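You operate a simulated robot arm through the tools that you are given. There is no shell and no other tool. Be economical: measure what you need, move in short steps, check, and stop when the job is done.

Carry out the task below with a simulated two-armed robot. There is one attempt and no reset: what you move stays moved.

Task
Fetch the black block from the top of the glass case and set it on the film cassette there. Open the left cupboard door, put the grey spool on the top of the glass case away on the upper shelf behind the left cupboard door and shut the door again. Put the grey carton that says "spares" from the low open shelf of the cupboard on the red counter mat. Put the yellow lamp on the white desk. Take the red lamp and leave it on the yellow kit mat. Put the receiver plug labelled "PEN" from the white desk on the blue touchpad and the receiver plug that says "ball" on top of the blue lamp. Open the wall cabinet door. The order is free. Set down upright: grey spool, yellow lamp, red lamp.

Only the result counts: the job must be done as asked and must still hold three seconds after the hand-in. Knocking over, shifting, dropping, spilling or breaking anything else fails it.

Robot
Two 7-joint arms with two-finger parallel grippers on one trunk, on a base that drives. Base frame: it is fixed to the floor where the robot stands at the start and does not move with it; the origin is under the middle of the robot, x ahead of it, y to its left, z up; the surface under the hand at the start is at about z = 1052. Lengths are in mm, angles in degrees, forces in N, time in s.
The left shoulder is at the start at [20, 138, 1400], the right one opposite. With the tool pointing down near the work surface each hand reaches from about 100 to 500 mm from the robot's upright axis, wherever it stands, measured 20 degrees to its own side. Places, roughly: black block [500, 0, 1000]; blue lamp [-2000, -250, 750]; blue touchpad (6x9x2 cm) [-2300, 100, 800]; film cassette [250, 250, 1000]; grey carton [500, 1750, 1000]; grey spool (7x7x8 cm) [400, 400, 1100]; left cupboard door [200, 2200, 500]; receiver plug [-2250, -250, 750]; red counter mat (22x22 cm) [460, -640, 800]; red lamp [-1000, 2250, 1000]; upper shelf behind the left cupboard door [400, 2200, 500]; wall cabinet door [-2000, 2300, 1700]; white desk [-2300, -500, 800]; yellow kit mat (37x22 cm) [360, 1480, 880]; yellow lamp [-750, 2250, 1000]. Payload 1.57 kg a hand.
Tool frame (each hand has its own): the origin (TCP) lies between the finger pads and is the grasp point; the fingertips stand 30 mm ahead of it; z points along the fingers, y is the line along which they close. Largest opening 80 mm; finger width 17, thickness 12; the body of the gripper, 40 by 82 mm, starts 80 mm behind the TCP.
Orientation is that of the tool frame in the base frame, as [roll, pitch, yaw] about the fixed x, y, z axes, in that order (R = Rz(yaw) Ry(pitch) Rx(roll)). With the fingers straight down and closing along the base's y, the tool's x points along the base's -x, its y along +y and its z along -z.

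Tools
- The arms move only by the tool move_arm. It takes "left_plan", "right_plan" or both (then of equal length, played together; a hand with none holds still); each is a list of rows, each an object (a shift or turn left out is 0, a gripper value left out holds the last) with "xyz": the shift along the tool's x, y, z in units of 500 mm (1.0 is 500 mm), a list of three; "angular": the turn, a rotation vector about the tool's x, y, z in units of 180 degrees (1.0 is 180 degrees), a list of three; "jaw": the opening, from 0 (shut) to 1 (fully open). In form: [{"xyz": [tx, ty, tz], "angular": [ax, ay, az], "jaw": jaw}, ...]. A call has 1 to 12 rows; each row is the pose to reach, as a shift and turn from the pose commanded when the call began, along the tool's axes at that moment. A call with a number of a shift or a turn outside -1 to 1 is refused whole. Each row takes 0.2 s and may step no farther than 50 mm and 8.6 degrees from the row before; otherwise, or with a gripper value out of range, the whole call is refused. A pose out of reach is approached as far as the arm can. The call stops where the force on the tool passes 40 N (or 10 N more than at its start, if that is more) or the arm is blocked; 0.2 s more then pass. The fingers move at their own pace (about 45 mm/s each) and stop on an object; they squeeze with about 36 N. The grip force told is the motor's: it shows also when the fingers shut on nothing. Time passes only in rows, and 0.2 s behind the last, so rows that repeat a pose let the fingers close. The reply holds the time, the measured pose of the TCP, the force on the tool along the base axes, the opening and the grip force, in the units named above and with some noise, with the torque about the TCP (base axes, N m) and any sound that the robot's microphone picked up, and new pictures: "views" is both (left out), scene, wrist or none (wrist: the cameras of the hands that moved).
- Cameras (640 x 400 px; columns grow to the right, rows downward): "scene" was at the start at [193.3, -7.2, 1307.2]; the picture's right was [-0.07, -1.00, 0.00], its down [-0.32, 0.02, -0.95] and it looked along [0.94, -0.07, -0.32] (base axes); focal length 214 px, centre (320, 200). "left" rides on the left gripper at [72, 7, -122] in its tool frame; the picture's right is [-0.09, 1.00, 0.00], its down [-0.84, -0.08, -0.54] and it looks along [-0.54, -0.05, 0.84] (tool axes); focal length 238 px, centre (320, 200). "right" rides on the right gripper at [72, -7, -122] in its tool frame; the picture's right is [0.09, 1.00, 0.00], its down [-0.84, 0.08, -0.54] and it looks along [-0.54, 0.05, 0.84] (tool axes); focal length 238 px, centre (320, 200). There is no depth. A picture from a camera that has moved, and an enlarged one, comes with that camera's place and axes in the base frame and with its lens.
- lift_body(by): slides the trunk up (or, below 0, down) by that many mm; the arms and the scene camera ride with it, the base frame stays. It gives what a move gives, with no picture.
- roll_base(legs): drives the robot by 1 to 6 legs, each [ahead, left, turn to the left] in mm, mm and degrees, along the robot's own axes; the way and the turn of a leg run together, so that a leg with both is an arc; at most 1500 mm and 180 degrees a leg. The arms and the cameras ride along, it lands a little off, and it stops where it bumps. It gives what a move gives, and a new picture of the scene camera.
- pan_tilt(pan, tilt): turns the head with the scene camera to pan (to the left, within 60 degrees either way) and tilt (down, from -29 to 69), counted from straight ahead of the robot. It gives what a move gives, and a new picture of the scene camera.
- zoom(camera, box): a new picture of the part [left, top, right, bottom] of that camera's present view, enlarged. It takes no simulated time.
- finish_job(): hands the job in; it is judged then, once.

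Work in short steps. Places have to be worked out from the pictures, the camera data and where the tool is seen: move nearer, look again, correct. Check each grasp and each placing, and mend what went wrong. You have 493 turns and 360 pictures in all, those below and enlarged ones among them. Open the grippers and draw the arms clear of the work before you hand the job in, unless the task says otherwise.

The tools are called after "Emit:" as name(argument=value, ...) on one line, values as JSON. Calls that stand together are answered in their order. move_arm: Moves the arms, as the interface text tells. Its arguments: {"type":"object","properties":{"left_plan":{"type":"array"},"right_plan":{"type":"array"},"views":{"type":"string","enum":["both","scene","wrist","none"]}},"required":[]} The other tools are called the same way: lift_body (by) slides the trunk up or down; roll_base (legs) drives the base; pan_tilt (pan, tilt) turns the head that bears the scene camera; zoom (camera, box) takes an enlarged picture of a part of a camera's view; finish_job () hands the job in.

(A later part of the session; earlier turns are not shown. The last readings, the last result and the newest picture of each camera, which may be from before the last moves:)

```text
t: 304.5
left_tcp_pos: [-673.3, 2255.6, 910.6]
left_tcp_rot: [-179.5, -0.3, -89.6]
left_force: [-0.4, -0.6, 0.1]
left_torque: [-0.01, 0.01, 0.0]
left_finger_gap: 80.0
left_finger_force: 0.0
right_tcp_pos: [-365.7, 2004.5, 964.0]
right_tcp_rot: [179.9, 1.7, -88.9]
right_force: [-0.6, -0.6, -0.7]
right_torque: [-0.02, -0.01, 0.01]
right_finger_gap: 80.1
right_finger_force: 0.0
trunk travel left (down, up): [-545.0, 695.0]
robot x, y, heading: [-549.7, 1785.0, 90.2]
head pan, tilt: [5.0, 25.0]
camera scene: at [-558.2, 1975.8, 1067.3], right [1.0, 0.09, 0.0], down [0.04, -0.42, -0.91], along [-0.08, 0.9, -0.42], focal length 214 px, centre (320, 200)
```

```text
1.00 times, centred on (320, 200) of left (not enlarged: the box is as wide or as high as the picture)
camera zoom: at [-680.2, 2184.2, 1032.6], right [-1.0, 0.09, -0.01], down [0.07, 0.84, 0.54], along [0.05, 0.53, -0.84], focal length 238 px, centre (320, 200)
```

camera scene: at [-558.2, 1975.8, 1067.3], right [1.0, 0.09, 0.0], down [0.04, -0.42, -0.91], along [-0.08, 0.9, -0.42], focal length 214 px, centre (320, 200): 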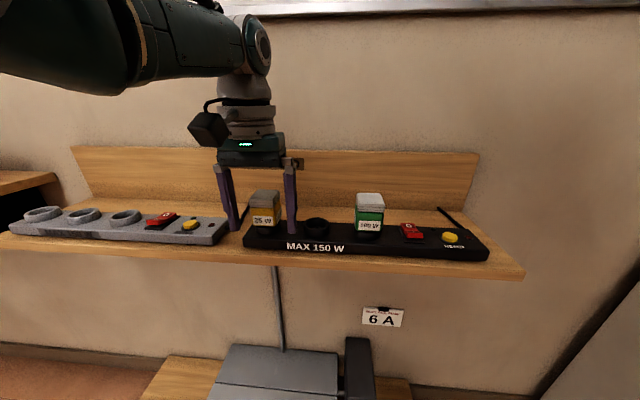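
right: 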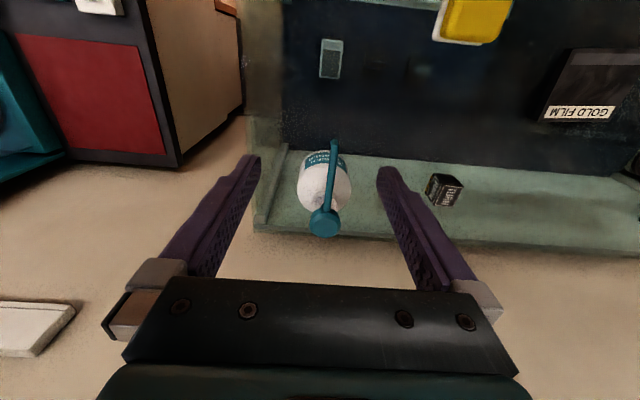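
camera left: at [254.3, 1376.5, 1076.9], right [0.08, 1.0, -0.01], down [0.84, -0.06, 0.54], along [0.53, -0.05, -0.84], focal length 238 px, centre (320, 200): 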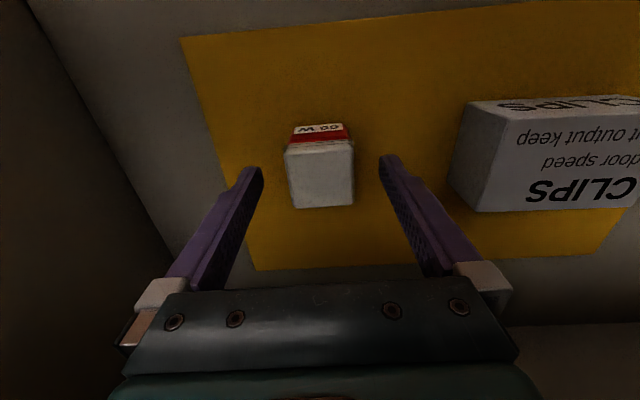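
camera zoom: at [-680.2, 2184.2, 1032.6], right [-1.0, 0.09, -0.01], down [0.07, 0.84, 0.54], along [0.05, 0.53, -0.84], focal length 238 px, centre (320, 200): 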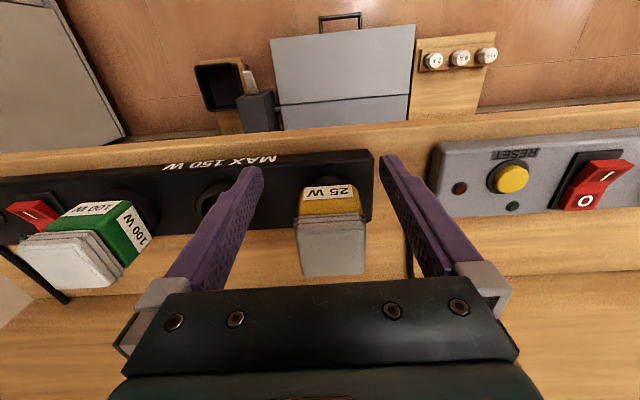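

Emit:
move_arm(left_plan=[{"xyz": [0, 0.008, 0]}], views="none")

Emit:
roll_base(legs=[[38, 0, 0]])

Emit:
move_arm(left_plan=[{"jaw": 0.3}, {"jaw": 0.3}, {"jaw": 0.3}, {"jaw": 0.3}, {"xyz": [0, 0, -0.02]}, {"xyz": [0, 0, -0.06]}, {"xyz": [0, 0, -0.09]}, {"xyz": [0, 0, -0.09]}], views="both")

```text
t: 304.9
left_tcp_pos: [-676.2, 2254.9, 907.8]
left_tcp_rot: [-179.4, -0.4, -89.6]
left_force: [0.2, -0.5, -0.5]
left_torque: [0.02, 0.01, -0.01]
left_finger_gap: 79.9
left_finger_force: 0.1
right_tcp_pos: [-364.1, 2004.1, 965.4]
right_tcp_rot: [180.0, 1.8, -88.8]
right_force: [0.3, -0.9, 0.1]
right_torque: [0.01, 0.02, -0.01]
right_finger_gap: 79.7
right_finger_force: 0.1
trunk travel left (down, up): [-545.0, 695.0]
robot x, y, heading: [-551.2, 1785.6, 90.2]
head pan, tilt: [5.0, 25.0]
```

```text
t: 305.8
left_tcp_pos: [-677.1, 2294.6, 910.2]
left_tcp_rot: [-179.5, -0.4, -89.6]
left_force: [-0.6, -0.4, -0.2]
left_torque: [-0.01, 0.0, 0.01]
left_finger_gap: 80.3
left_finger_force: 0.1
right_tcp_pos: [-365.0, 2042.5, 963.9]
right_tcp_rot: [179.8, 1.8, -88.9]
right_force: [0.0, 0.1, 0.1]
right_torque: [-0.01, 0.01, 0.01]
right_finger_gap: 80.0
right_finger_force: 0.0
trunk travel left (down, up): [-545.0, 695.0]
robot x, y, heading: [-551.1, 1820.4, 89.9]
head pan, tilt: [5.0, 25.0]
camera scene: at [-558.2, 2013.8, 1067.3], right [1.0, 0.09, 0.0], down [0.04, -0.42, -0.91], along [-0.08, 0.9, -0.42], focal length 214 px, centre (320, 200)
```

scene: 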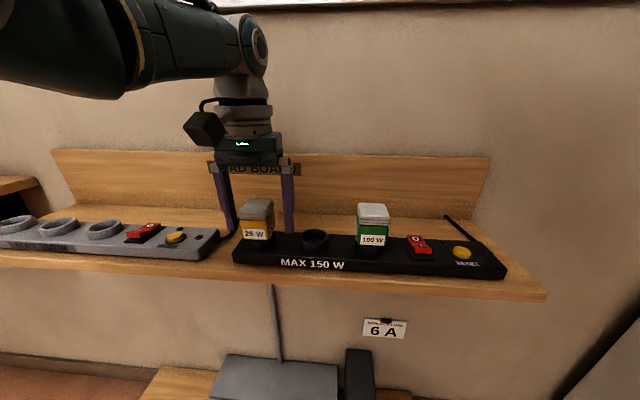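

```text
t: 307.6
left_tcp_pos: [-676.9, 2294.3, 955.1]
left_tcp_rot: [-179.5, -0.5, -89.6]
left_force: [-0.4, 0.1, -1.0]
left_torque: [-0.02, 0.01, 0.0]
left_finger_gap: 41.4
left_finger_force: 36.1
right_tcp_pos: [-364.3, 2041.9, 965.8]
right_tcp_rot: [179.9, 1.7, -88.9]
right_force: [0.0, 0.6, -1.3]
right_torque: [0.0, -0.02, 0.03]
right_finger_gap: 79.9
right_finger_force: 0.1
trunk travel left (down, up): [-545.0, 695.0]
robot x, y, heading: [-550.1, 1823.1, 90.0]
head pan, tilt: [5.0, 25.0]
camera scene: at [-558.1, 2013.4, 1067.3], right [1.0, 0.09, 0.0], down [0.04, -0.42, -0.91], along [-0.08, 0.9, -0.42], focal length 214 px, centre (320, 200)
camera left: at [-684.1, 2222.3, 1078.1], right [-1.0, 0.09, -0.01], down [0.07, 0.84, 0.54], along [0.05, 0.53, -0.84], focal length 238 px, centre (320, 200)
```

scene: 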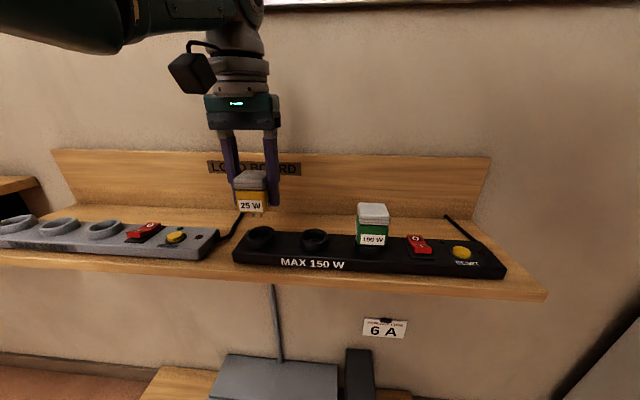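
left: 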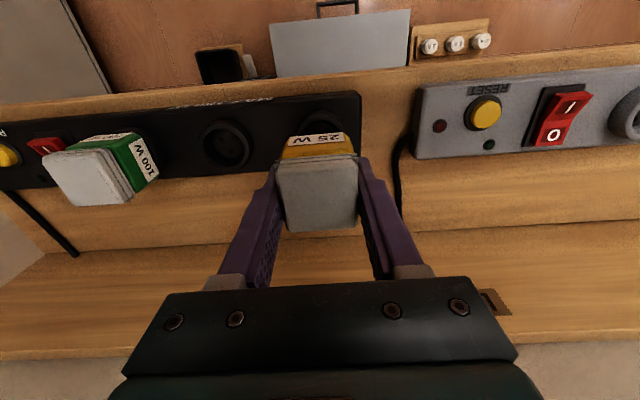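

Yellow lamp in hand. Back out, turn toward −x and look across the room.

Emit:
roll_base(legs=[[-400, 0, 0], [0, 0, 90]])

Emit:
pan_tilt(pan=25, tilt=15)

```text
t: 314.0
left_tcp_pos: [-1013.0, 1277.0, 954.6]
left_tcp_rot: [-179.5, -0.4, 2.8]
left_force: [-0.8, 1.0, -0.3]
left_torque: [0.02, 0.0, 0.0]
left_finger_gap: 41.6
left_finger_force: 35.4
right_tcp_pos: [-774.3, 1597.7, 964.0]
right_tcp_rot: [180.0, 1.7, 3.6]
right_force: [0.1, 0.9, 0.5]
right_torque: [-0.02, -0.01, 0.0]
right_finger_gap: 79.8
right_finger_force: 0.0
trunk travel left (down, up): [-545.0, 695.0]
robot x, y, heading: [-548.4, 1422.2, -177.4]
head pan, tilt: [5.0, 25.0]
camera scene: at [-738.6, 1404.8, 1067.3], right [-0.13, 0.99, 0.0], down [0.42, 0.05, -0.91], along [-0.9, -0.12, -0.42], focal length 214 px, centre (320, 200)
```

scene: 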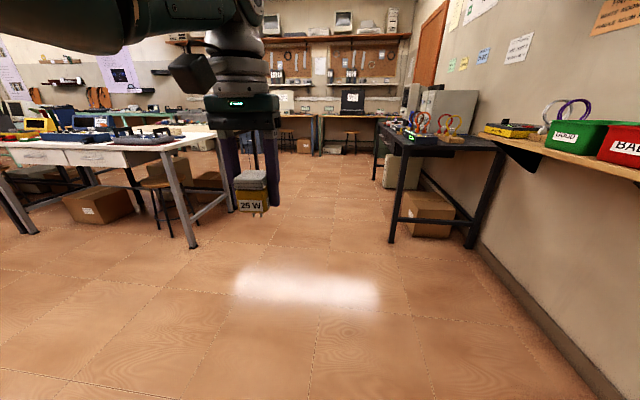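

```text
t: 314.8
left_tcp_pos: [-1014.2, 1275.6, 954.5]
left_tcp_rot: [-179.5, -0.3, 2.8]
left_force: [-0.9, 0.4, -0.3]
left_torque: [-0.02, 0.01, 0.0]
left_finger_gap: 41.1
left_finger_force: 36.2
right_tcp_pos: [-774.7, 1598.1, 965.2]
right_tcp_rot: [179.9, 1.8, 3.5]
right_force: [-0.4, 0.2, 0.0]
right_torque: [0.03, -0.01, 0.01]
right_finger_gap: 80.2
right_finger_force: 0.1
trunk travel left (down, up): [-545.0, 695.0]
robot x, y, heading: [-545.9, 1421.7, -177.5]
head pan, tilt: [25.0, 15.0]
camera scene: at [-730.2, 1373.8, 1083.4], right [-0.46, 0.89, 0.0], down [0.23, 0.12, -0.97], along [-0.86, -0.44, -0.26], focal length 214 px, centre (320, 200)
```

scene: 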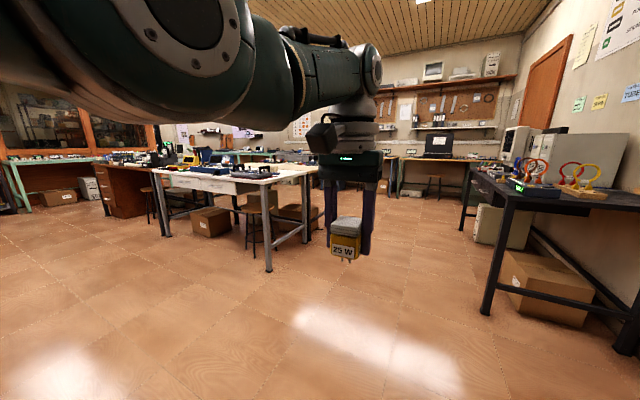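

The white desk is an open table with its near edge at x≈−1990. Strafe to y≈−250 and approach it facing −x.

Emit:
roll_base(legs=[[0, 0, -2.5], [0, 1500, 0], [0, 170, 0], [900, 0, 0]])

Emit:
pan_tilt(pan=0, tilt=30)

```text
t: 328.0
left_tcp_pos: [-1947.5, -330.5, 954.6]
left_tcp_rot: [-179.6, -0.4, -1.7]
left_force: [0.4, 0.0, -2.0]
left_torque: [0.03, 0.0, 0.01]
left_finger_gap: 41.3
left_finger_force: 36.0
right_tcp_pos: [-1685.1, -26.3, 964.6]
right_tcp_rot: [179.8, 1.6, -1.0]
right_force: [0.4, 0.0, -0.3]
right_torque: [0.01, 0.03, -0.03]
right_finger_gap: 79.9
right_finger_force: 0.1
trunk travel left (down, up): [-545.0, 695.0]
robot x, y, heading: [-1474.7, -217.4, 177.8]
head pan, tilt: [25.0, 15.0]
camera scene: at [-1657.9, -254.0, 1083.5], right [-0.39, 0.92, 0.0], down [0.24, 0.1, -0.97], along [-0.89, -0.38, -0.26], focal length 214 px, centre (320, 200)
```

scene: 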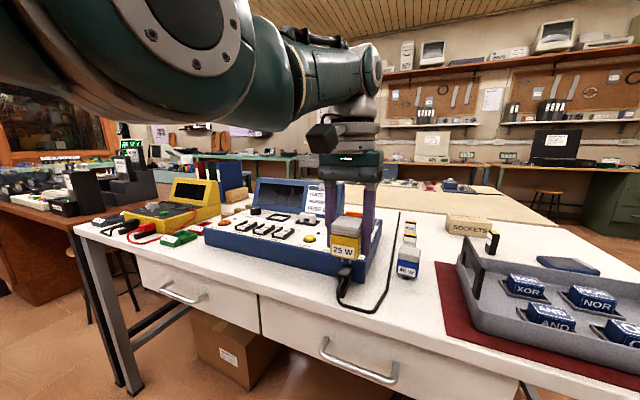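

```text
t: 328.9
left_tcp_pos: [-1947.8, -331.2, 953.5]
left_tcp_rot: [-179.5, -0.4, -1.7]
left_force: [0.0, -0.4, -0.9]
left_torque: [0.0, 0.02, 0.0]
left_finger_gap: 41.5
left_finger_force: 36.4
right_tcp_pos: [-1684.2, -25.4, 963.7]
right_tcp_rot: [179.9, 1.7, -0.9]
right_force: [-0.3, 0.4, 0.1]
right_torque: [-0.01, -0.03, -0.02]
right_finger_gap: 80.2
right_finger_force: 0.1
trunk travel left (down, up): [-545.0, 695.0]
robot x, y, heading: [-1472.4, -221.6, 178.0]
head pan, tilt: [0.0, 30.0]
camera scene: at [-1662.2, -214.5, 1059.3], right [0.03, 1.0, 0.0], down [0.5, -0.02, -0.87], along [-0.87, 0.03, -0.5], focal length 214 px, centre (320, 200)
```

scene: 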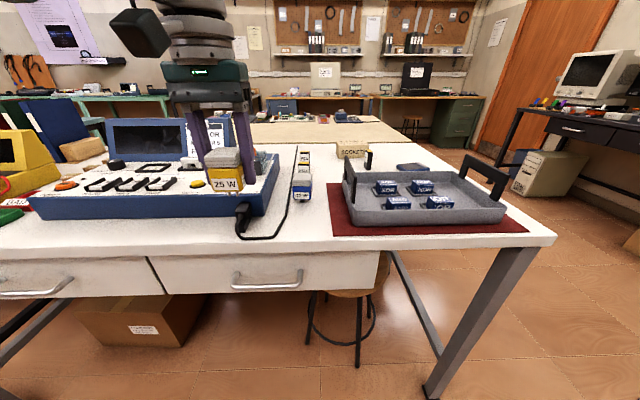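

Emit:
zoom(camera="scene", box=[240, 130, 380, 230])

Emit:
zoom(camera="scene", box=[330, 130, 530, 240])

```text
4.00 times, centred on (310, 180) of scene
camera zoom: at [-1662.2, -214.5, 1059.3], right [0.03, 1.0, 0.0], down [0.5, -0.02, -0.87], along [-0.87, 0.03, -0.5], focal length 858 px, centre (360, 280)
```

zoom: 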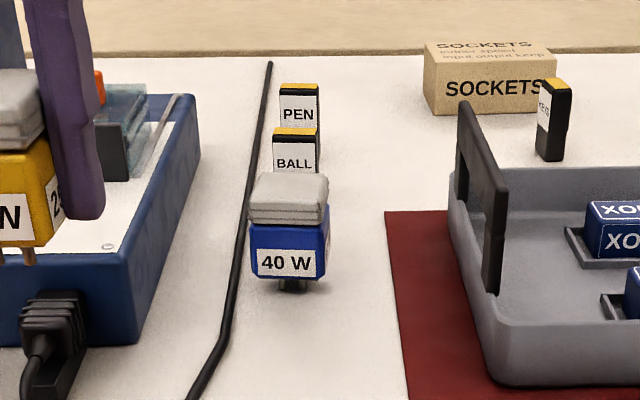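

```text
3.20 times, centred on (430, 185) of scene
camera zoom: at [-1662.2, -214.5, 1059.3], right [0.03, 1.0, 0.0], down [0.5, -0.02, -0.87], along [-0.87, 0.03, -0.5], focal length 686 px, centre (-32, 248)
```

zoom: 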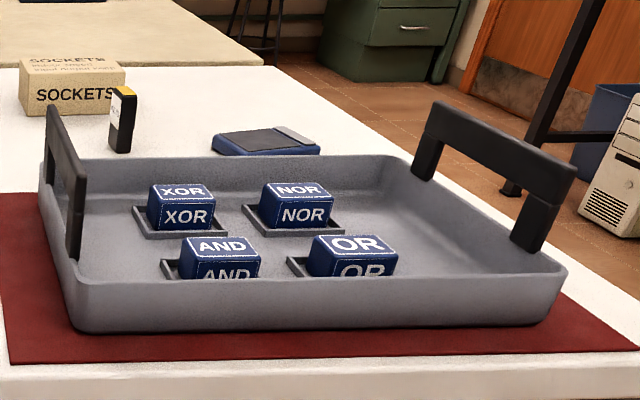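

The blue lamp (40 W) is at ≈[−2104, −240], BALL plug behind it, PEN further back, touchpad ≈[−2304, 105], desk top z≈800. I'll set the yellow lamp in the free front spot ≈[−2035, −225]. Square up and approach.

Emit:
roll_base(legs=[[0, 0, 2], [70, -109, 0]])

Emit:
move_arm(left_plan=[{"xyz": [0, 0, 0.04]}, {"xyz": [0, 0, 0.08]}], views="wrist")

```text
t: 330.6
left_tcp_pos: [-2015.3, -235.0, 954.6]
left_tcp_rot: [-179.5, -0.3, 0.2]
left_force: [0.1, 0.2, -1.3]
left_torque: [-0.05, -0.01, 0.0]
left_finger_gap: 41.1
left_finger_force: 36.1
right_tcp_pos: [-1761.9, 77.9, 963.8]
right_tcp_rot: [180.0, 1.6, 0.9]
right_force: [0.3, 0.3, 0.6]
right_torque: [-0.03, -0.03, 0.0]
right_finger_gap: 79.9
right_finger_force: 0.1
trunk travel left (down, up): [-545.0, 695.0]
robot x, y, heading: [-1546.4, -109.7, 180.0]
head pan, tilt: [0.0, 30.0]
camera scene: at [-1733.1, -108.6, 1059.3], right [0.0, 1.0, 0.0], down [0.5, 0.0, -0.87], along [-0.87, 0.0, -0.5], focal length 214 px, centre (320, 200)
```

scene: 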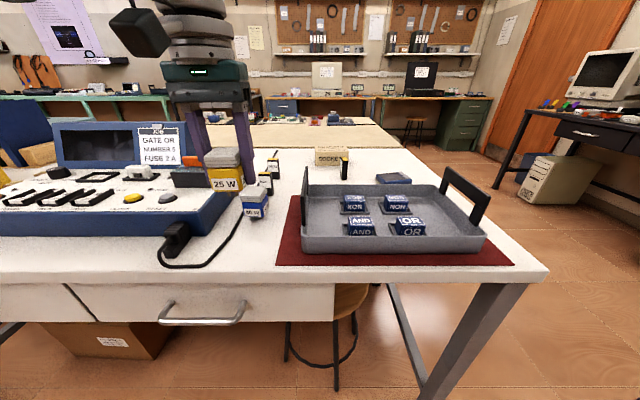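

```text
t: 331.2
left_tcp_pos: [-2013.0, -232.5, 914.0]
left_tcp_rot: [-179.6, -0.4, 0.3]
left_force: [-0.1, 0.0, -1.2]
left_torque: [0.05, -0.01, 0.01]
left_finger_gap: 41.4
left_finger_force: 35.9
right_tcp_pos: [-1762.1, 76.9, 965.1]
right_tcp_rot: [179.9, 1.6, 1.0]
right_force: [0.4, 0.4, 0.3]
right_torque: [0.01, 0.02, -0.04]
right_finger_gap: 79.9
right_finger_force: 0.1
trunk travel left (down, up): [-545.0, 695.0]
robot x, y, heading: [-1542.4, -107.5, 179.8]
head pan, tilt: [0.0, 30.0]
camera left: at [-1942.4, -240.5, 1038.1], right [-0.09, -1.0, -0.01], down [-0.84, 0.07, 0.54], along [-0.53, 0.05, -0.84], focal length 238 px, centre (320, 200)
```

left: 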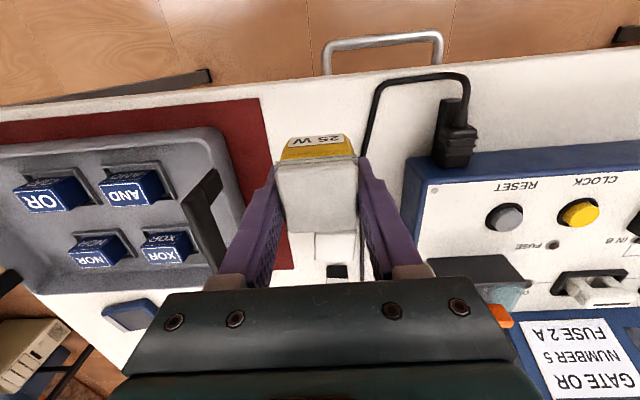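

The spot under the lamp is free (cable y≈−283, mat edge y≈−178). Lower toward contact at TCP≈847.

Emit:
move_arm(left_plan=[{"xyz": [0, 0.0, 0.06]}, {"xyz": [0, 0, 0.116]}, {"xyz": [0, 0, 0.116]}], views="none")

Emit:
zoom(camera="scene", box=[150, 150, 310, 270])

```text
t: 332.0
left_tcp_pos: [-2007.5, -235.0, 857.5]
left_tcp_rot: [-179.5, -0.3, 0.2]
left_force: [-0.5, -0.4, -1.2]
left_torque: [-0.04, 0.0, -0.03]
left_finger_gap: 41.4
left_finger_force: 36.3
left hand out of reach, approached as far as the arm can: row 2, 3
right_tcp_pos: [-1762.3, 77.9, 964.0]
right_tcp_rot: [179.9, 1.6, 0.9]
right_force: [0.0, 0.0, -0.2]
right_torque: [0.0, 0.0, 0.0]
right_finger_gap: 80.1
right_finger_force: 0.0
trunk travel left (down, up): [-545.0, 695.0]
robot x, y, heading: [-1543.2, -105.0, 179.8]
head pan, tilt: [0.0, 30.0]
```

```text
3.33 times, centred on (230, 210) of scene
camera zoom: at [-1733.1, -108.8, 1059.3], right [0.0, 1.0, 0.0], down [0.5, 0.0, -0.87], along [-0.87, 0.0, -0.5], focal length 715 px, centre (620, 167)
```

zoom: 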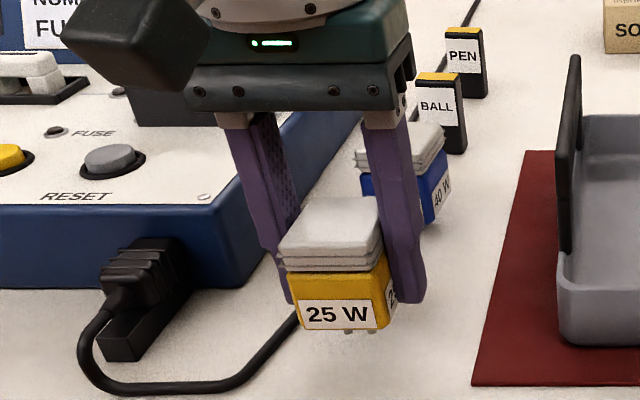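

Shift 10 mm away from the cable and lower to contact.

Emit:
move_arm(left_plan=[{"xyz": [0, -0.02, 0]}, {"xyz": [0, -0.02, 0.008]}, {"xyz": [0, -0.02, 0.014]}], views="none")

Emit:
move_arm(left_plan=[{"xyz": [0, 0, 0.004]}, {"xyz": [0, 0, 0.004]}], views="none")

```text
t: 332.8
left_tcp_pos: [-2005.5, -225.0, 851.3]
left_tcp_rot: [-179.5, -0.5, 0.2]
left_force: [-0.1, 0.4, 0.4]
left_torque: [0.01, -0.01, 0.03]
left_finger_gap: 41.4
left_finger_force: 35.8
right_tcp_pos: [-1762.2, 79.0, 965.2]
right_tcp_rot: [179.9, 1.6, 0.8]
right_force: [0.1, 0.0, -0.4]
right_torque: [-0.04, 0.04, 0.03]
right_finger_gap: 79.7
right_finger_force: 0.1
trunk travel left (down, up): [-545.0, 695.0]
robot x, y, heading: [-1541.3, -110.3, 180.0]
head pan, tilt: [0.0, 30.0]
```

```text
t: 333.4
left_tcp_pos: [-2005.2, -224.0, 850.9]
left_tcp_rot: [-179.5, -0.5, 0.3]
left_force: [0.5, -0.2, -0.4]
left_torque: [0.02, 0.0, -0.02]
left_finger_gap: 41.3
left_finger_force: 35.9
left hand out of reach, approached as far as the arm can: row 1, 2
right_tcp_pos: [-1762.2, 76.9, 965.6]
right_tcp_rot: [179.9, 1.6, 0.9]
right_force: [-0.1, 0.7, -0.1]
right_torque: [0.0, 0.03, -0.03]
right_finger_gap: 79.9
right_finger_force: 0.0
trunk travel left (down, up): [-545.0, 695.0]
robot x, y, heading: [-1540.7, -108.9, 179.9]
head pan, tilt: [0.0, 30.0]
```

Use the trunk for the final lowering (arm is at its reach limit).

Emit:
lift_body(by=-3)

Emit:
lift_body(by=-2)

```text
t: 333.9
left_tcp_pos: [-2004.7, -224.7, 848.3]
left_tcp_rot: [-179.5, -0.4, 0.2]
left_force: [-0.1, 0.4, -1.6]
left_torque: [-0.01, 0.03, 0.01]
left_finger_gap: 41.3
left_finger_force: 36.3
right_tcp_pos: [-1762.3, 77.7, 961.4]
right_tcp_rot: [179.9, 1.6, 0.9]
right_force: [0.6, 0.2, 0.0]
right_torque: [0.0, 0.0, -0.02]
right_finger_gap: 80.1
right_finger_force: 0.0
trunk travel left (down, up): [-542.0, 698.0]
robot x, y, heading: [-1543.6, -110.7, 179.7]
head pan, tilt: [0.0, 30.0]
```

```text
t: 334.4
left_tcp_pos: [-2005.6, -224.6, 846.5]
left_tcp_rot: [-179.5, -0.5, 0.2]
left_force: [0.2, 0.3, -1.1]
left_torque: [0.01, 0.0, -0.02]
left_finger_gap: 41.3
left_finger_force: 35.9
right_tcp_pos: [-1762.6, 77.4, 959.7]
right_tcp_rot: [179.9, 1.7, 1.0]
right_force: [-0.1, -0.1, -0.3]
right_torque: [-0.02, 0.01, 0.01]
right_finger_gap: 80.3
right_finger_force: 0.1
trunk travel left (down, up): [-540.0, 700.0]
robot x, y, heading: [-1541.4, -109.6, 179.7]
head pan, tilt: [0.0, 30.0]
```

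Emit:
lift_body(by=-2)

Emit:
zoom(camera="scene", box=[190, 180, 280, 250])

```text
t: 334.9
left_tcp_pos: [-2005.0, -226.2, 844.3]
left_tcp_rot: [-179.5, -0.4, 0.2]
left_force: [0.4, 0.1, -0.5]
left_torque: [0.01, -0.01, 0.0]
left_finger_gap: 41.7
left_finger_force: 35.2
right_tcp_pos: [-1762.2, 78.0, 957.5]
right_tcp_rot: [179.9, 1.6, 0.9]
right_force: [-0.8, 0.6, -0.1]
right_torque: [0.02, 0.01, 0.0]
right_finger_gap: 80.0
right_finger_force: 0.1
trunk travel left (down, up): [-538.0, 702.0]
robot x, y, heading: [-1543.0, -108.1, 179.8]
head pan, tilt: [0.0, 30.0]
```

```text
5.71 times, centred on (235, 215) of scene
camera zoom: at [-1733.0, -108.8, 1052.3], right [0.0, 1.0, 0.0], down [0.5, 0.0, -0.87], along [-0.87, 0.0, -0.5], focal length 1226 px, centre (806, 114)
```

zoom: 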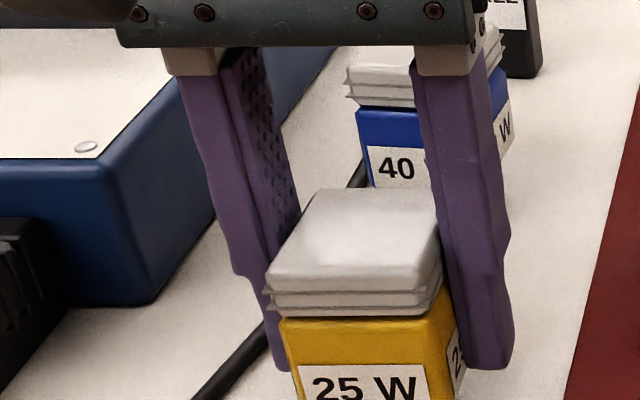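

Emit:
lift_body(by=-3)

Emit:
zoom(camera="scene", box=[190, 200, 290, 270])

```text
t: 335.5
left_tcp_pos: [-2006.3, -225.3, 844.3]
left_tcp_rot: [-179.4, -0.3, 0.3]
left_force: [11.3, 0.6, 33.5]
left_torque: [-0.1, -0.6, 0.03]
left_finger_gap: 41.3
left_finger_force: 35.7
right_tcp_pos: [-1762.1, 77.8, 954.9]
right_tcp_rot: [179.7, 1.7, 1.0]
right_force: [0.3, 0.5, -0.6]
right_torque: [-0.02, 0.0, -0.01]
right_finger_gap: 79.8
right_finger_force: 0.0
trunk travel left (down, up): [-535.0, 705.0]
robot x, y, heading: [-1541.1, -111.4, 180.0]
head pan, tilt: [0.0, 30.0]
```

```text
5.71 times, centred on (240, 235) of scene
camera zoom: at [-1733.3, -109.3, 1049.9], right [0.0, 1.0, 0.0], down [0.5, 0.0, -0.87], along [-0.87, 0.0, -0.5], focal length 1226 px, centre (777, 0)
```

zoom: 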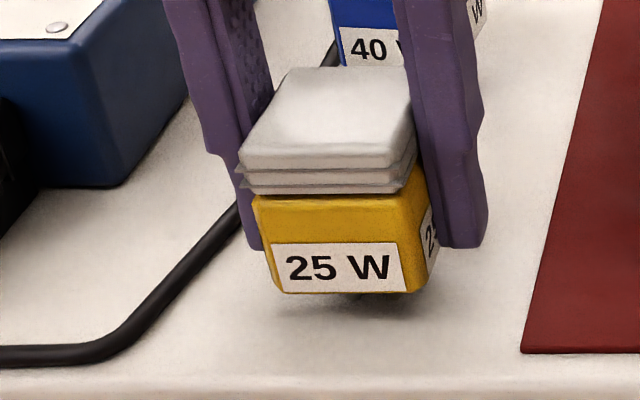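

Contact. Relieve and open partially.

Emit:
lift_body(by=2)

Emit:
move_arm(left_plan=[{"jaw": 0.58}, {"jaw": 0.65}, {"jaw": 0.65}, {"jaw": 0.65}], views="none")

Emit:
zoom(camera="scene", box=[190, 180, 290, 270])

```text
t: 336.0
left_tcp_pos: [-2006.1, -225.1, 844.5]
left_tcp_rot: [-179.5, -0.3, 0.2]
left_force: [4.7, 1.6, 24.2]
left_torque: [-0.06, -0.29, 0.04]
left_finger_gap: 41.2
left_finger_force: 35.8
right_tcp_pos: [-1764.1, 78.1, 957.8]
right_tcp_rot: [179.8, 1.8, 0.9]
right_force: [0.1, 0.3, 0.3]
right_torque: [-0.03, 0.02, -0.02]
right_finger_gap: 80.2
right_finger_force: 0.1
trunk travel left (down, up): [-537.0, 703.0]
robot x, y, heading: [-1545.5, -106.6, 180.0]
head pan, tilt: [0.0, 30.0]
```

```text
t: 337.0
left_tcp_pos: [-2004.6, -224.7, 843.0]
left_tcp_rot: [-179.5, -0.4, 0.2]
left_force: [0.0, 0.1, -0.2]
left_torque: [-0.01, 0.02, 0.0]
left_finger_gap: 52.0
left_finger_force: 0.0
right_tcp_pos: [-1761.4, 77.8, 956.8]
right_tcp_rot: [179.8, 1.7, 0.8]
right_force: [-0.7, -0.4, -0.2]
right_torque: [0.0, -0.02, 0.01]
right_finger_gap: 79.9
right_finger_force: 0.1
trunk travel left (down, up): [-537.0, 703.0]
robot x, y, heading: [-1542.2, -106.6, 179.8]
head pan, tilt: [0.0, 30.0]
```

```text
4.44 times, centred on (240, 225) of scene
camera zoom: at [-1733.0, -108.8, 1051.3], right [0.0, 1.0, 0.0], down [0.5, 0.0, -0.87], along [-0.87, 0.0, -0.5], focal length 953 px, centre (676, 89)
```

zoom: 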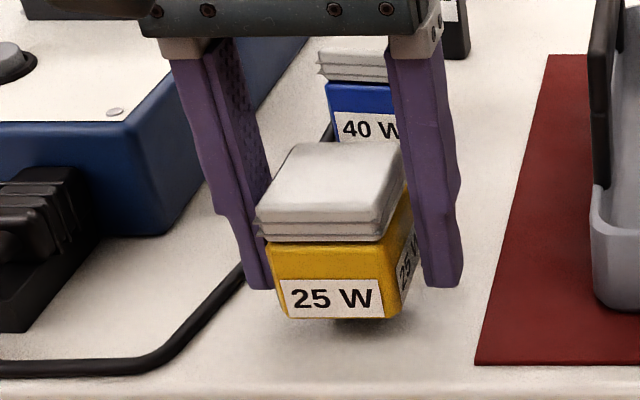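

It stands upright. Rise straight up.

Emit:
move_arm(left_plan=[{"xyz": [0, 0, -0.04]}, {"xyz": [0, 0, -0.1]}, {"xyz": [0, 0, -0.18]}, {"xyz": [0, 0, -0.24]}], views="both")

```text
t: 338.0
left_tcp_pos: [-2015.4, -223.2, 963.1]
left_tcp_rot: [-179.5, -0.5, 0.2]
left_force: [-0.6, 0.6, 0.2]
left_torque: [0.0, 0.02, 0.03]
left_finger_gap: 51.9
left_finger_force: 0.0
left hand out of reach, approached as far as the arm can: row 2, 3, 4
right_tcp_pos: [-1762.8, 77.4, 956.9]
right_tcp_rot: [179.9, 1.7, 1.0]
right_force: [-0.1, 0.5, 0.2]
right_torque: [-0.03, -0.01, -0.01]
right_finger_gap: 80.1
right_finger_force: 0.1
trunk travel left (down, up): [-537.0, 703.0]
robot x, y, heading: [-1540.1, -110.7, 179.9]
head pan, tilt: [0.0, 30.0]
camera scene: at [-1733.1, -108.8, 1051.3], right [0.0, 1.0, 0.0], down [0.5, 0.0, -0.87], along [-0.87, 0.0, -0.5], focal length 214 px, centre (320, 200)
camera left: at [-1944.5, -231.7, 1086.2], right [-0.09, -1.0, -0.01], down [-0.84, 0.07, 0.53], along [-0.53, 0.06, -0.84], focal length 238 px, centre (320, 200)
```

scene: 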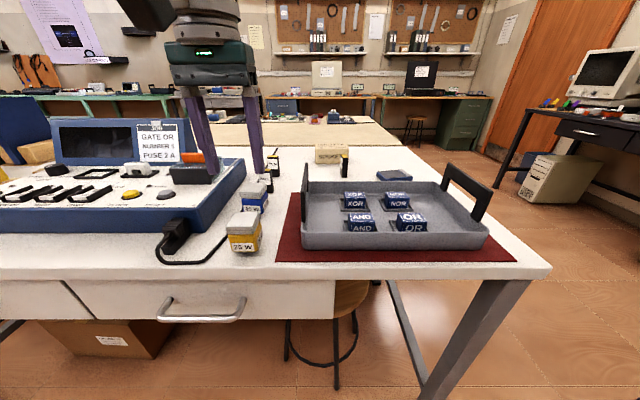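
left: 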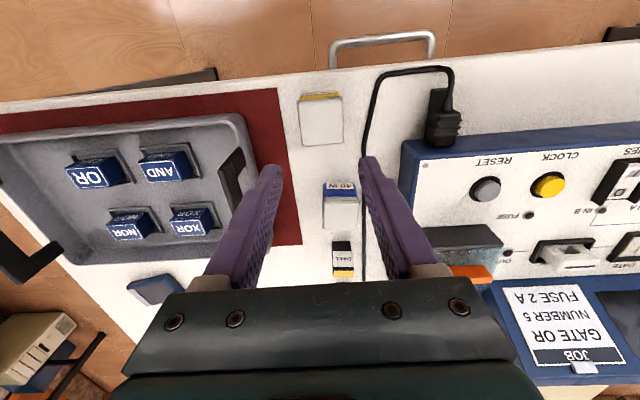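

Yellow lamp placed. Positions: BALL ≈[−2226, −240], PEN ≈[−2329, −242] (≈31 mm wide, 50 mm tall), lamp top ≈[−2111, −239, 852]. Tilt the left hand 30° forward for the PEN and drive in at height.

Emit:
move_arm(left_plan=[{"angular": [0, -0.045, 0], "jaw": 0.65}, {"angular": [0, -0.09, 0]}, {"angular": [0, -0.135, 0]}, {"angular": [0, -0.167, 0]}, {"xyz": [0, 0.02, 0], "angular": [0, -0.167, 0]}], views="none")

Emit:
roll_base(legs=[[200, 0, 0]])

Emit:
zoom(camera="left", box=[0, 0, 640, 400])

```text
t: 339.2
left_tcp_pos: [-2117.8, -210.9, 962.6]
left_tcp_rot: [-179.5, 29.7, 0.4]
left_force: [0.7, -0.1, 1.0]
left_torque: [0.0, -0.06, 0.04]
left_finger_gap: 52.1
left_finger_force: 0.0
left hand out of reach, approached as far as the arm can: row 1, 2, 3, 4, 5
right_tcp_pos: [-1762.0, 76.6, 956.4]
right_tcp_rot: [179.8, 1.6, 1.0]
right_force: [0.0, -0.3, -0.2]
right_torque: [-0.01, 0.0, -0.03]
right_finger_gap: 79.8
right_finger_force: 0.1
trunk travel left (down, up): [-537.0, 703.0]
robot x, y, heading: [-1543.1, -108.9, 180.2]
head pan, tilt: [0.0, 30.0]
```

```text
t: 340.8
left_tcp_pos: [-2320.9, -214.1, 962.3]
left_tcp_rot: [-179.6, 29.6, 0.9]
left_force: [-0.5, -0.5, 0.2]
left_torque: [0.01, 0.01, 0.01]
left_finger_gap: 52.1
left_finger_force: 0.1
right_tcp_pos: [-1966.2, 75.5, 955.6]
right_tcp_rot: [179.9, 1.7, 1.2]
right_force: [0.0, -1.1, 0.0]
right_torque: [0.01, -0.01, 0.02]
right_finger_gap: 80.1
right_finger_force: 0.0
trunk travel left (down, up): [-537.0, 703.0]
robot x, y, heading: [-1745.6, -107.7, -179.8]
head pan, tilt: [0.0, 30.0]
camera scene: at [-1936.2, -110.3, 1051.4], right [0.0, 1.0, 0.0], down [0.5, 0.0, -0.87], along [-0.87, 0.0, -0.5], focal length 214 px, centre (320, 200)
```

scene: 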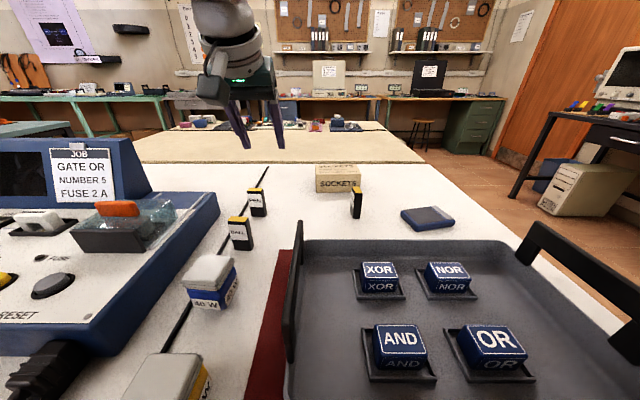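

```text
1.00 times, centred on (320, 200) of left (not enlarged: the box is as wide or as high as the picture)
camera zoom: at [-2197.5, -220.8, 1034.0], right [-0.07, -1.0, 0.04], down [-0.46, 0.07, 0.88], along [-0.88, 0.04, -0.46], focal length 238 px, centre (320, 200)
```

zoom: 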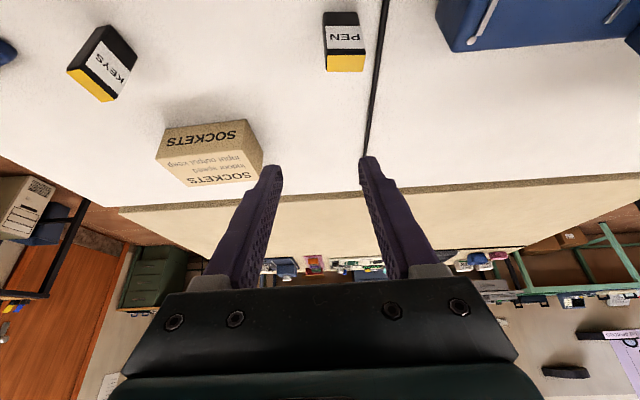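

PEN top centre ≈[−2322, −241, 847]. Shift sideways and descend straight to z≈880 first.

Emit:
move_arm(left_plan=[{"xyz": [0, 0.054, 0]}, {"xyz": [0.04, 0.054, 0.07]}, {"xyz": [0.082, 0.054, 0.142]}, {"xyz": [0.082, 0.054, 0.142]}], views="both")

```text
t: 341.8
left_tcp_pos: [-2316.7, -243.8, 881.3]
left_tcp_rot: [-179.6, 29.6, 0.8]
left_force: [0.1, 0.1, 0.3]
left_torque: [0.03, -0.05, -0.02]
left_finger_gap: 51.8
left_finger_force: 0.1
left hand out of reach, approached as far as the arm can: row 1
right_tcp_pos: [-1966.3, 76.0, 957.4]
right_tcp_rot: [179.9, 1.6, 1.3]
right_force: [0.3, -0.8, -0.1]
right_torque: [-0.04, 0.01, 0.01]
right_finger_gap: 79.8
right_finger_force: 0.0
trunk travel left (down, up): [-537.0, 703.0]
robot x, y, heading: [-1750.0, -108.3, -179.8]
head pan, tilt: [0.0, 30.0]
camera scene: at [-1936.1, -110.3, 1051.3], right [0.0, 1.0, 0.0], down [0.5, 0.0, -0.87], along [-0.87, 0.0, -0.5], focal length 214 px, centre (320, 200)
camera left: at [-2194.1, -248.8, 953.0], right [-0.07, -1.0, 0.04], down [-0.46, 0.07, 0.89], along [-0.88, 0.04, -0.46], focal length 238 px, centre (320, 200)
```

scene: 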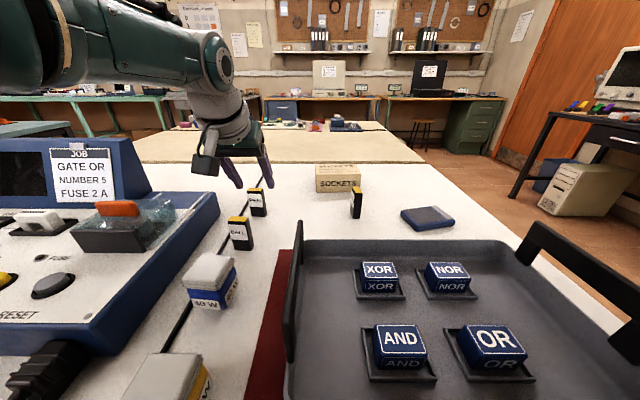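
left: 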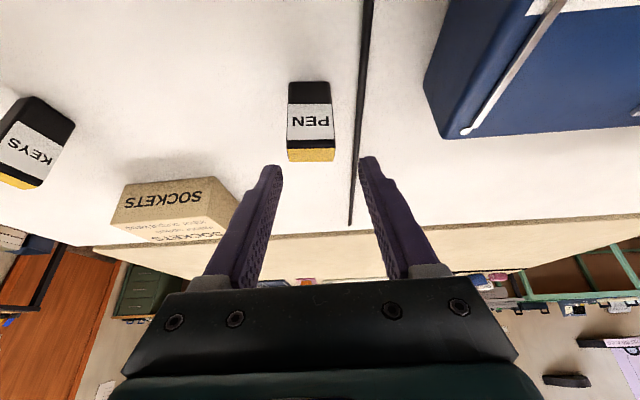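

PEN: front x≈−2307, ~16 mm thick, top z≈857. Descend 41 mm and grip.

Emit:
move_arm(left_plan=[{"xyz": [0.02, -0.007, 0.036]}, {"xyz": [0.037, -0.007, 0.073]}, {"xyz": [0.037, -0.007, 0.073]}], views="wrist")

```text
t: 342.6
left_tcp_pos: [-2307.1, -238.8, 844.6]
left_tcp_rot: [-179.6, 29.7, 1.0]
left_force: [0.7, -0.5, 0.2]
left_torque: [0.01, -0.02, 0.01]
left_finger_gap: 51.8
left_finger_force: 0.0
left hand out of reach, approached as far as the arm can: row 1, 2, 3
right_tcp_pos: [-1965.9, 75.8, 957.1]
right_tcp_rot: [179.9, 1.6, 1.4]
right_force: [-0.3, 0.2, 0.5]
right_torque: [-0.01, 0.02, 0.02]
right_finger_gap: 80.0
right_finger_force: 0.1
trunk travel left (down, up): [-537.0, 703.0]
robot x, y, heading: [-1745.3, -106.6, -179.6]
head pan, tilt: [0.0, 30.0]
camera left: at [-2183.6, -246.0, 916.1], right [-0.07, -1.0, 0.04], down [-0.46, 0.07, 0.88], along [-0.88, 0.04, -0.46], focal length 238 px, centre (320, 200)
```

left: 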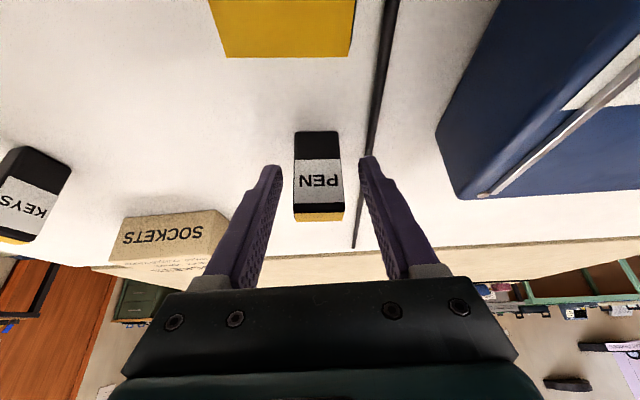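

Reach is short by ~12 mm; nudge the base forward and lower the trunk 4 mm.

Emit:
roll_base(legs=[[12, 0, -0.3]])

Emit:
lift_body(by=-4)

Emit:
zoom(camera="left", box=[160, 80, 480, 280])

```text
t: 343.4
left_tcp_pos: [-2318.0, -236.9, 845.1]
left_tcp_rot: [-179.5, 29.6, 0.6]
left_force: [0.3, -0.5, -0.2]
left_torque: [-0.02, -0.02, 0.0]
left_finger_gap: 52.0
left_finger_force: 0.0
right_tcp_pos: [-1976.8, 77.4, 956.8]
right_tcp_rot: [179.9, 1.6, 1.1]
right_force: [0.3, 1.2, -0.6]
right_torque: [-0.02, -0.02, 0.0]
right_finger_gap: 79.8
right_finger_force: 0.0
trunk travel left (down, up): [-537.0, 703.0]
robot x, y, heading: [-1757.0, -108.6, 179.7]
head pan, tilt: [0.0, 30.0]
camera scene: at [-1947.8, -109.3, 1051.4], right [0.0, 1.0, 0.0], down [0.5, 0.0, -0.87], along [-0.87, 0.0, -0.5], focal length 214 px, centre (320, 200)
```

scene: 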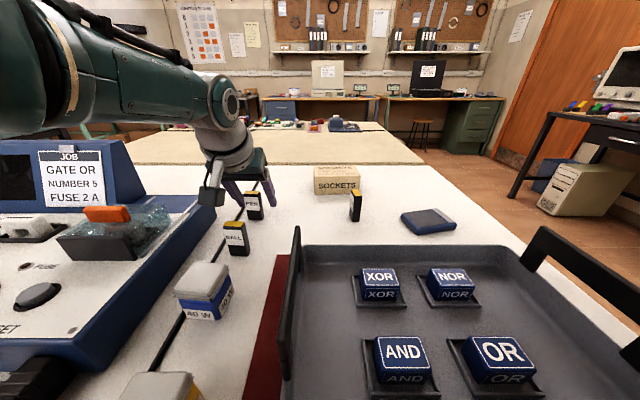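

```text
t: 343.9
left_tcp_pos: [-2317.8, -237.0, 840.5]
left_tcp_rot: [-179.6, 29.6, 0.5]
left_force: [0.1, -0.2, -0.2]
left_torque: [0.0, 0.0, -0.02]
left_finger_gap: 51.9
left_finger_force: 0.1
right_tcp_pos: [-1976.9, 77.8, 953.0]
right_tcp_rot: [179.8, 1.7, 1.0]
right_force: [0.7, -0.4, 0.4]
right_torque: [0.0, 0.0, 0.03]
right_finger_gap: 80.0
right_finger_force: 0.0
trunk travel left (down, up): [-533.0, 707.0]
robot x, y, heading: [-1758.9, -107.5, 179.8]
head pan, tilt: [0.0, 30.0]
```

```text
2.00 times, centred on (320, 180) of left
camera zoom: at [-2196.0, -243.7, 912.3], right [-0.08, -1.0, 0.04], down [-0.46, 0.07, 0.88], along [-0.88, 0.05, -0.46], focal length 477 px, centre (320, 240)
```

zoom: 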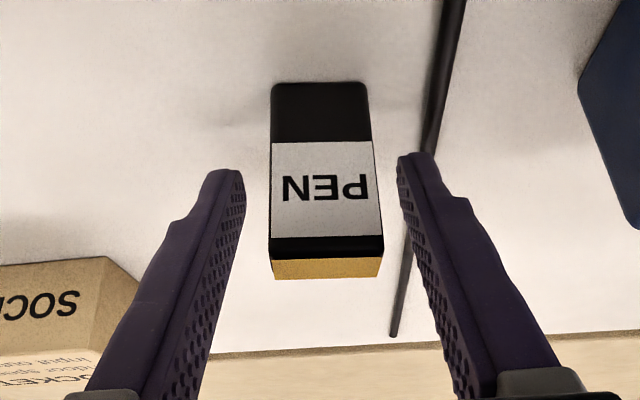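

Well centred. Close on the PEN and lift.

Emit:
move_arm(left_plan=[{"jaw": 0.2}, {"jaw": 0.2}, {"jaw": 0.2}, {"jaw": 0.2}, {"xyz": [-0.02, 0, -0.035]}, {"xyz": [-0.06, 0, -0.104]}, {"xyz": [-0.1, 0, -0.173]}, {"xyz": [-0.1, 0, -0.173]}], views="both")

```text
t: 345.7
left_tcp_pos: [-2335.2, -236.4, 940.7]
left_tcp_rot: [-179.5, 29.4, 0.6]
left_force: [-1.1, 0.2, 0.5]
left_torque: [0.0, 0.03, 0.02]
left_finger_gap: 28.7
left_finger_force: 36.4
left hand out of reach, approached as far as the arm can: row 5, 6, 7, 8
right_tcp_pos: [-1976.9, 77.2, 952.5]
right_tcp_rot: [179.8, 1.6, 1.0]
right_force: [-0.3, -0.5, -0.4]
right_torque: [0.01, 0.0, -0.01]
right_finger_gap: 79.8
right_finger_force: 0.0
trunk travel left (down, up): [-533.0, 707.0]
robot x, y, heading: [-1757.4, -110.9, 179.8]
head pan, tilt: [0.0, 30.0]
camera scene: at [-1947.6, -109.3, 1047.3], right [0.0, 1.0, 0.0], down [0.5, 0.0, -0.87], along [-0.87, 0.0, -0.5], focal length 214 px, centre (320, 200)
camera left: at [-2212.6, -242.7, 1011.1], right [-0.07, -1.0, 0.04], down [-0.46, 0.07, 0.88], along [-0.88, 0.05, -0.47], focal length 238 px, centre (320, 200)
```

scene: 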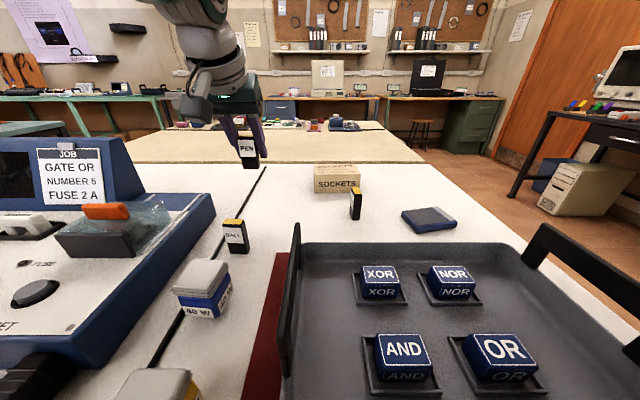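
left: 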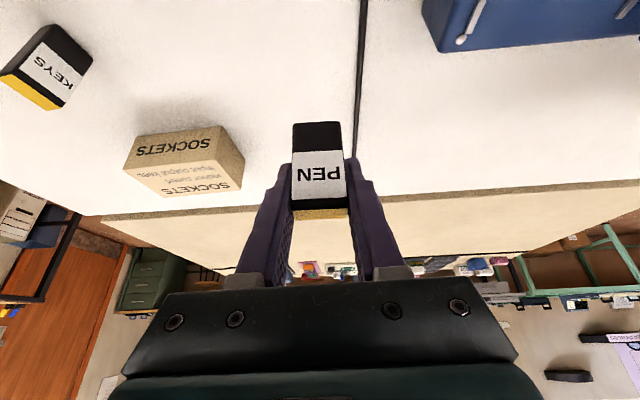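

PEN held (bottom 43.5 mm under TCP). Raise the trunk 50 mm for clearance and strafe right toward the touchpad.

Emit:
lift_body(by=50)

Emit:
roll_base(legs=[[-20, -325, 0]])

Emit:
zoom(camera="left", box=[0, 0, 640, 400])

```text
t: 346.6
left_tcp_pos: [-2333.8, -236.2, 988.7]
left_tcp_rot: [-179.6, 29.5, 0.6]
left_force: [-0.1, 0.3, -0.9]
left_torque: [0.02, 0.03, 0.02]
left_finger_gap: 28.6
left_finger_force: 36.3
right_tcp_pos: [-1976.3, 77.6, 1002.5]
right_tcp_rot: [179.9, 1.6, 1.0]
right_force: [0.0, -0.2, 0.3]
right_torque: [-0.01, -0.02, 0.0]
right_finger_gap: 79.9
right_finger_force: 0.1
trunk travel left (down, up): [-583.0, 657.0]
robot x, y, heading: [-1760.5, -107.5, 180.2]
head pan, tilt: [0.0, 30.0]
```

```text
t: 348.7
left_tcp_pos: [-2314.9, 79.8, 990.0]
left_tcp_rot: [-179.5, 29.6, 0.6]
left_force: [0.0, 0.1, -0.2]
left_torque: [0.0, 0.03, 0.01]
left_finger_gap: 28.7
left_finger_force: 36.0
right_tcp_pos: [-1956.2, 391.6, 1002.0]
right_tcp_rot: [179.9, 1.7, 1.0]
right_force: [-0.8, 0.4, 0.1]
right_torque: [0.01, 0.01, 0.02]
right_finger_gap: 80.0
right_finger_force: 0.0
trunk travel left (down, up): [-583.0, 657.0]
robot x, y, heading: [-1734.1, 204.9, 180.1]
head pan, tilt: [0.0, 30.0]
camera scene: at [-1927.5, 205.5, 1097.3], right [0.0, 1.0, 0.0], down [0.5, 0.0, -0.87], along [-0.87, 0.0, -0.5], focal length 214 px, centre (320, 200)
```

scene: 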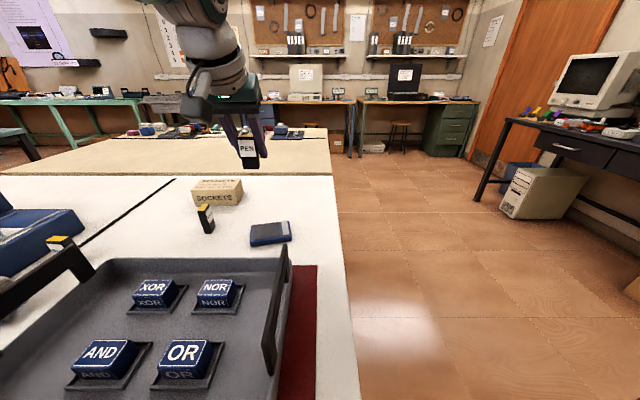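

```text
1.00 times, centred on (320, 200) of left (not enlarged: the box is as wide or as high as the picture)
camera zoom: at [-2192.6, 72.0, 1060.9], right [-0.07, -1.0, 0.04], down [-0.46, 0.07, 0.88], along [-0.88, 0.05, -0.47], focal length 238 px, centre (320, 200)
```

zoom: 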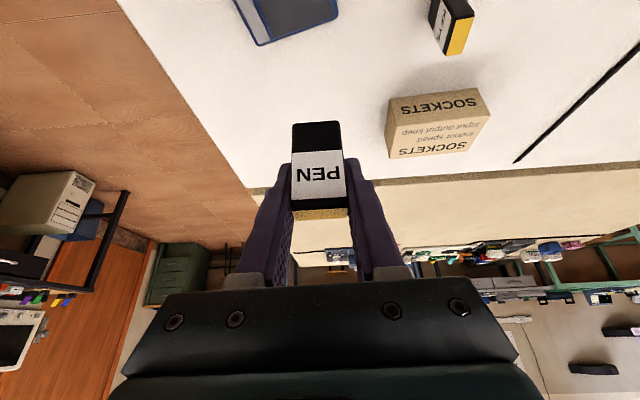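

Touchpad centre ≈[−2282, 102], top z≈815. Move PEN above it to TCP z≈875.

Emit:
move_arm(left_plan=[{"xyz": [0.03, -0.042, -0.015]}, {"xyz": [0.052, -0.042, -0.03]}, {"xyz": [0.08, -0.042, 0.02]}, {"xyz": [0.11, -0.042, 0.07]}, {"xyz": [0.14, -0.042, 0.12]}, {"xyz": [0.167, -0.042, 0.169]}, {"xyz": [0.167, -0.042, 0.169]}], views="both")

```text
t: 350.3
left_tcp_pos: [-2286.1, 102.0, 873.9]
left_tcp_rot: [-179.5, 29.5, 0.5]
left_force: [0.5, 0.0, -0.2]
left_torque: [0.0, -0.01, -0.02]
left_finger_gap: 28.7
left_finger_force: 36.2
left hand out of reach, approached as far as the arm can: row 1, 2, 3, 4, 5
right_tcp_pos: [-1956.0, 390.6, 1002.7]
right_tcp_rot: [179.9, 1.6, 0.9]
right_force: [0.0, 0.0, -0.4]
right_torque: [0.01, 0.01, 0.0]
right_finger_gap: 79.8
right_finger_force: 0.0
trunk travel left (down, up): [-583.0, 657.0]
robot x, y, heading: [-1740.2, 201.4, 179.9]
head pan, tilt: [0.0, 30.0]
camera scene: at [-1927.5, 205.4, 1097.3], right [0.0, 1.0, 0.0], down [0.5, 0.0, -0.87], along [-0.87, 0.0, -0.5], focal length 214 px, centre (320, 200)
camera left: at [-2163.4, 95.7, 945.1], right [-0.07, -1.0, 0.04], down [-0.46, 0.07, 0.88], along [-0.88, 0.05, -0.47], focal length 238 px, centre (320, 200)
```

scene: 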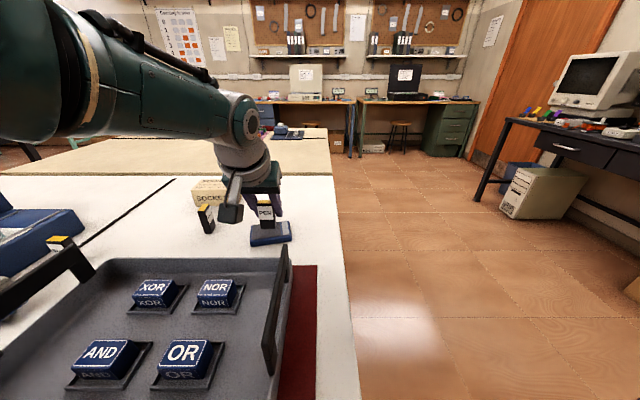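
left: 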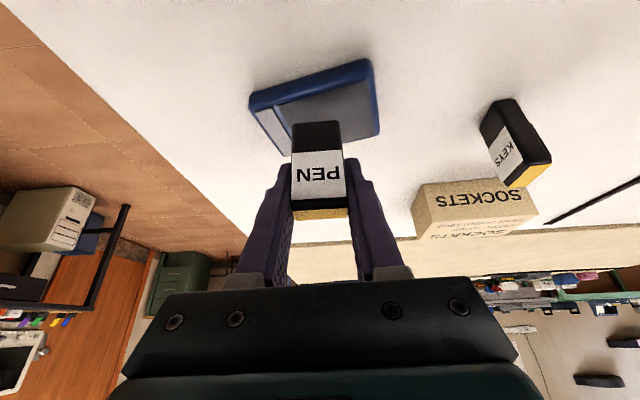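

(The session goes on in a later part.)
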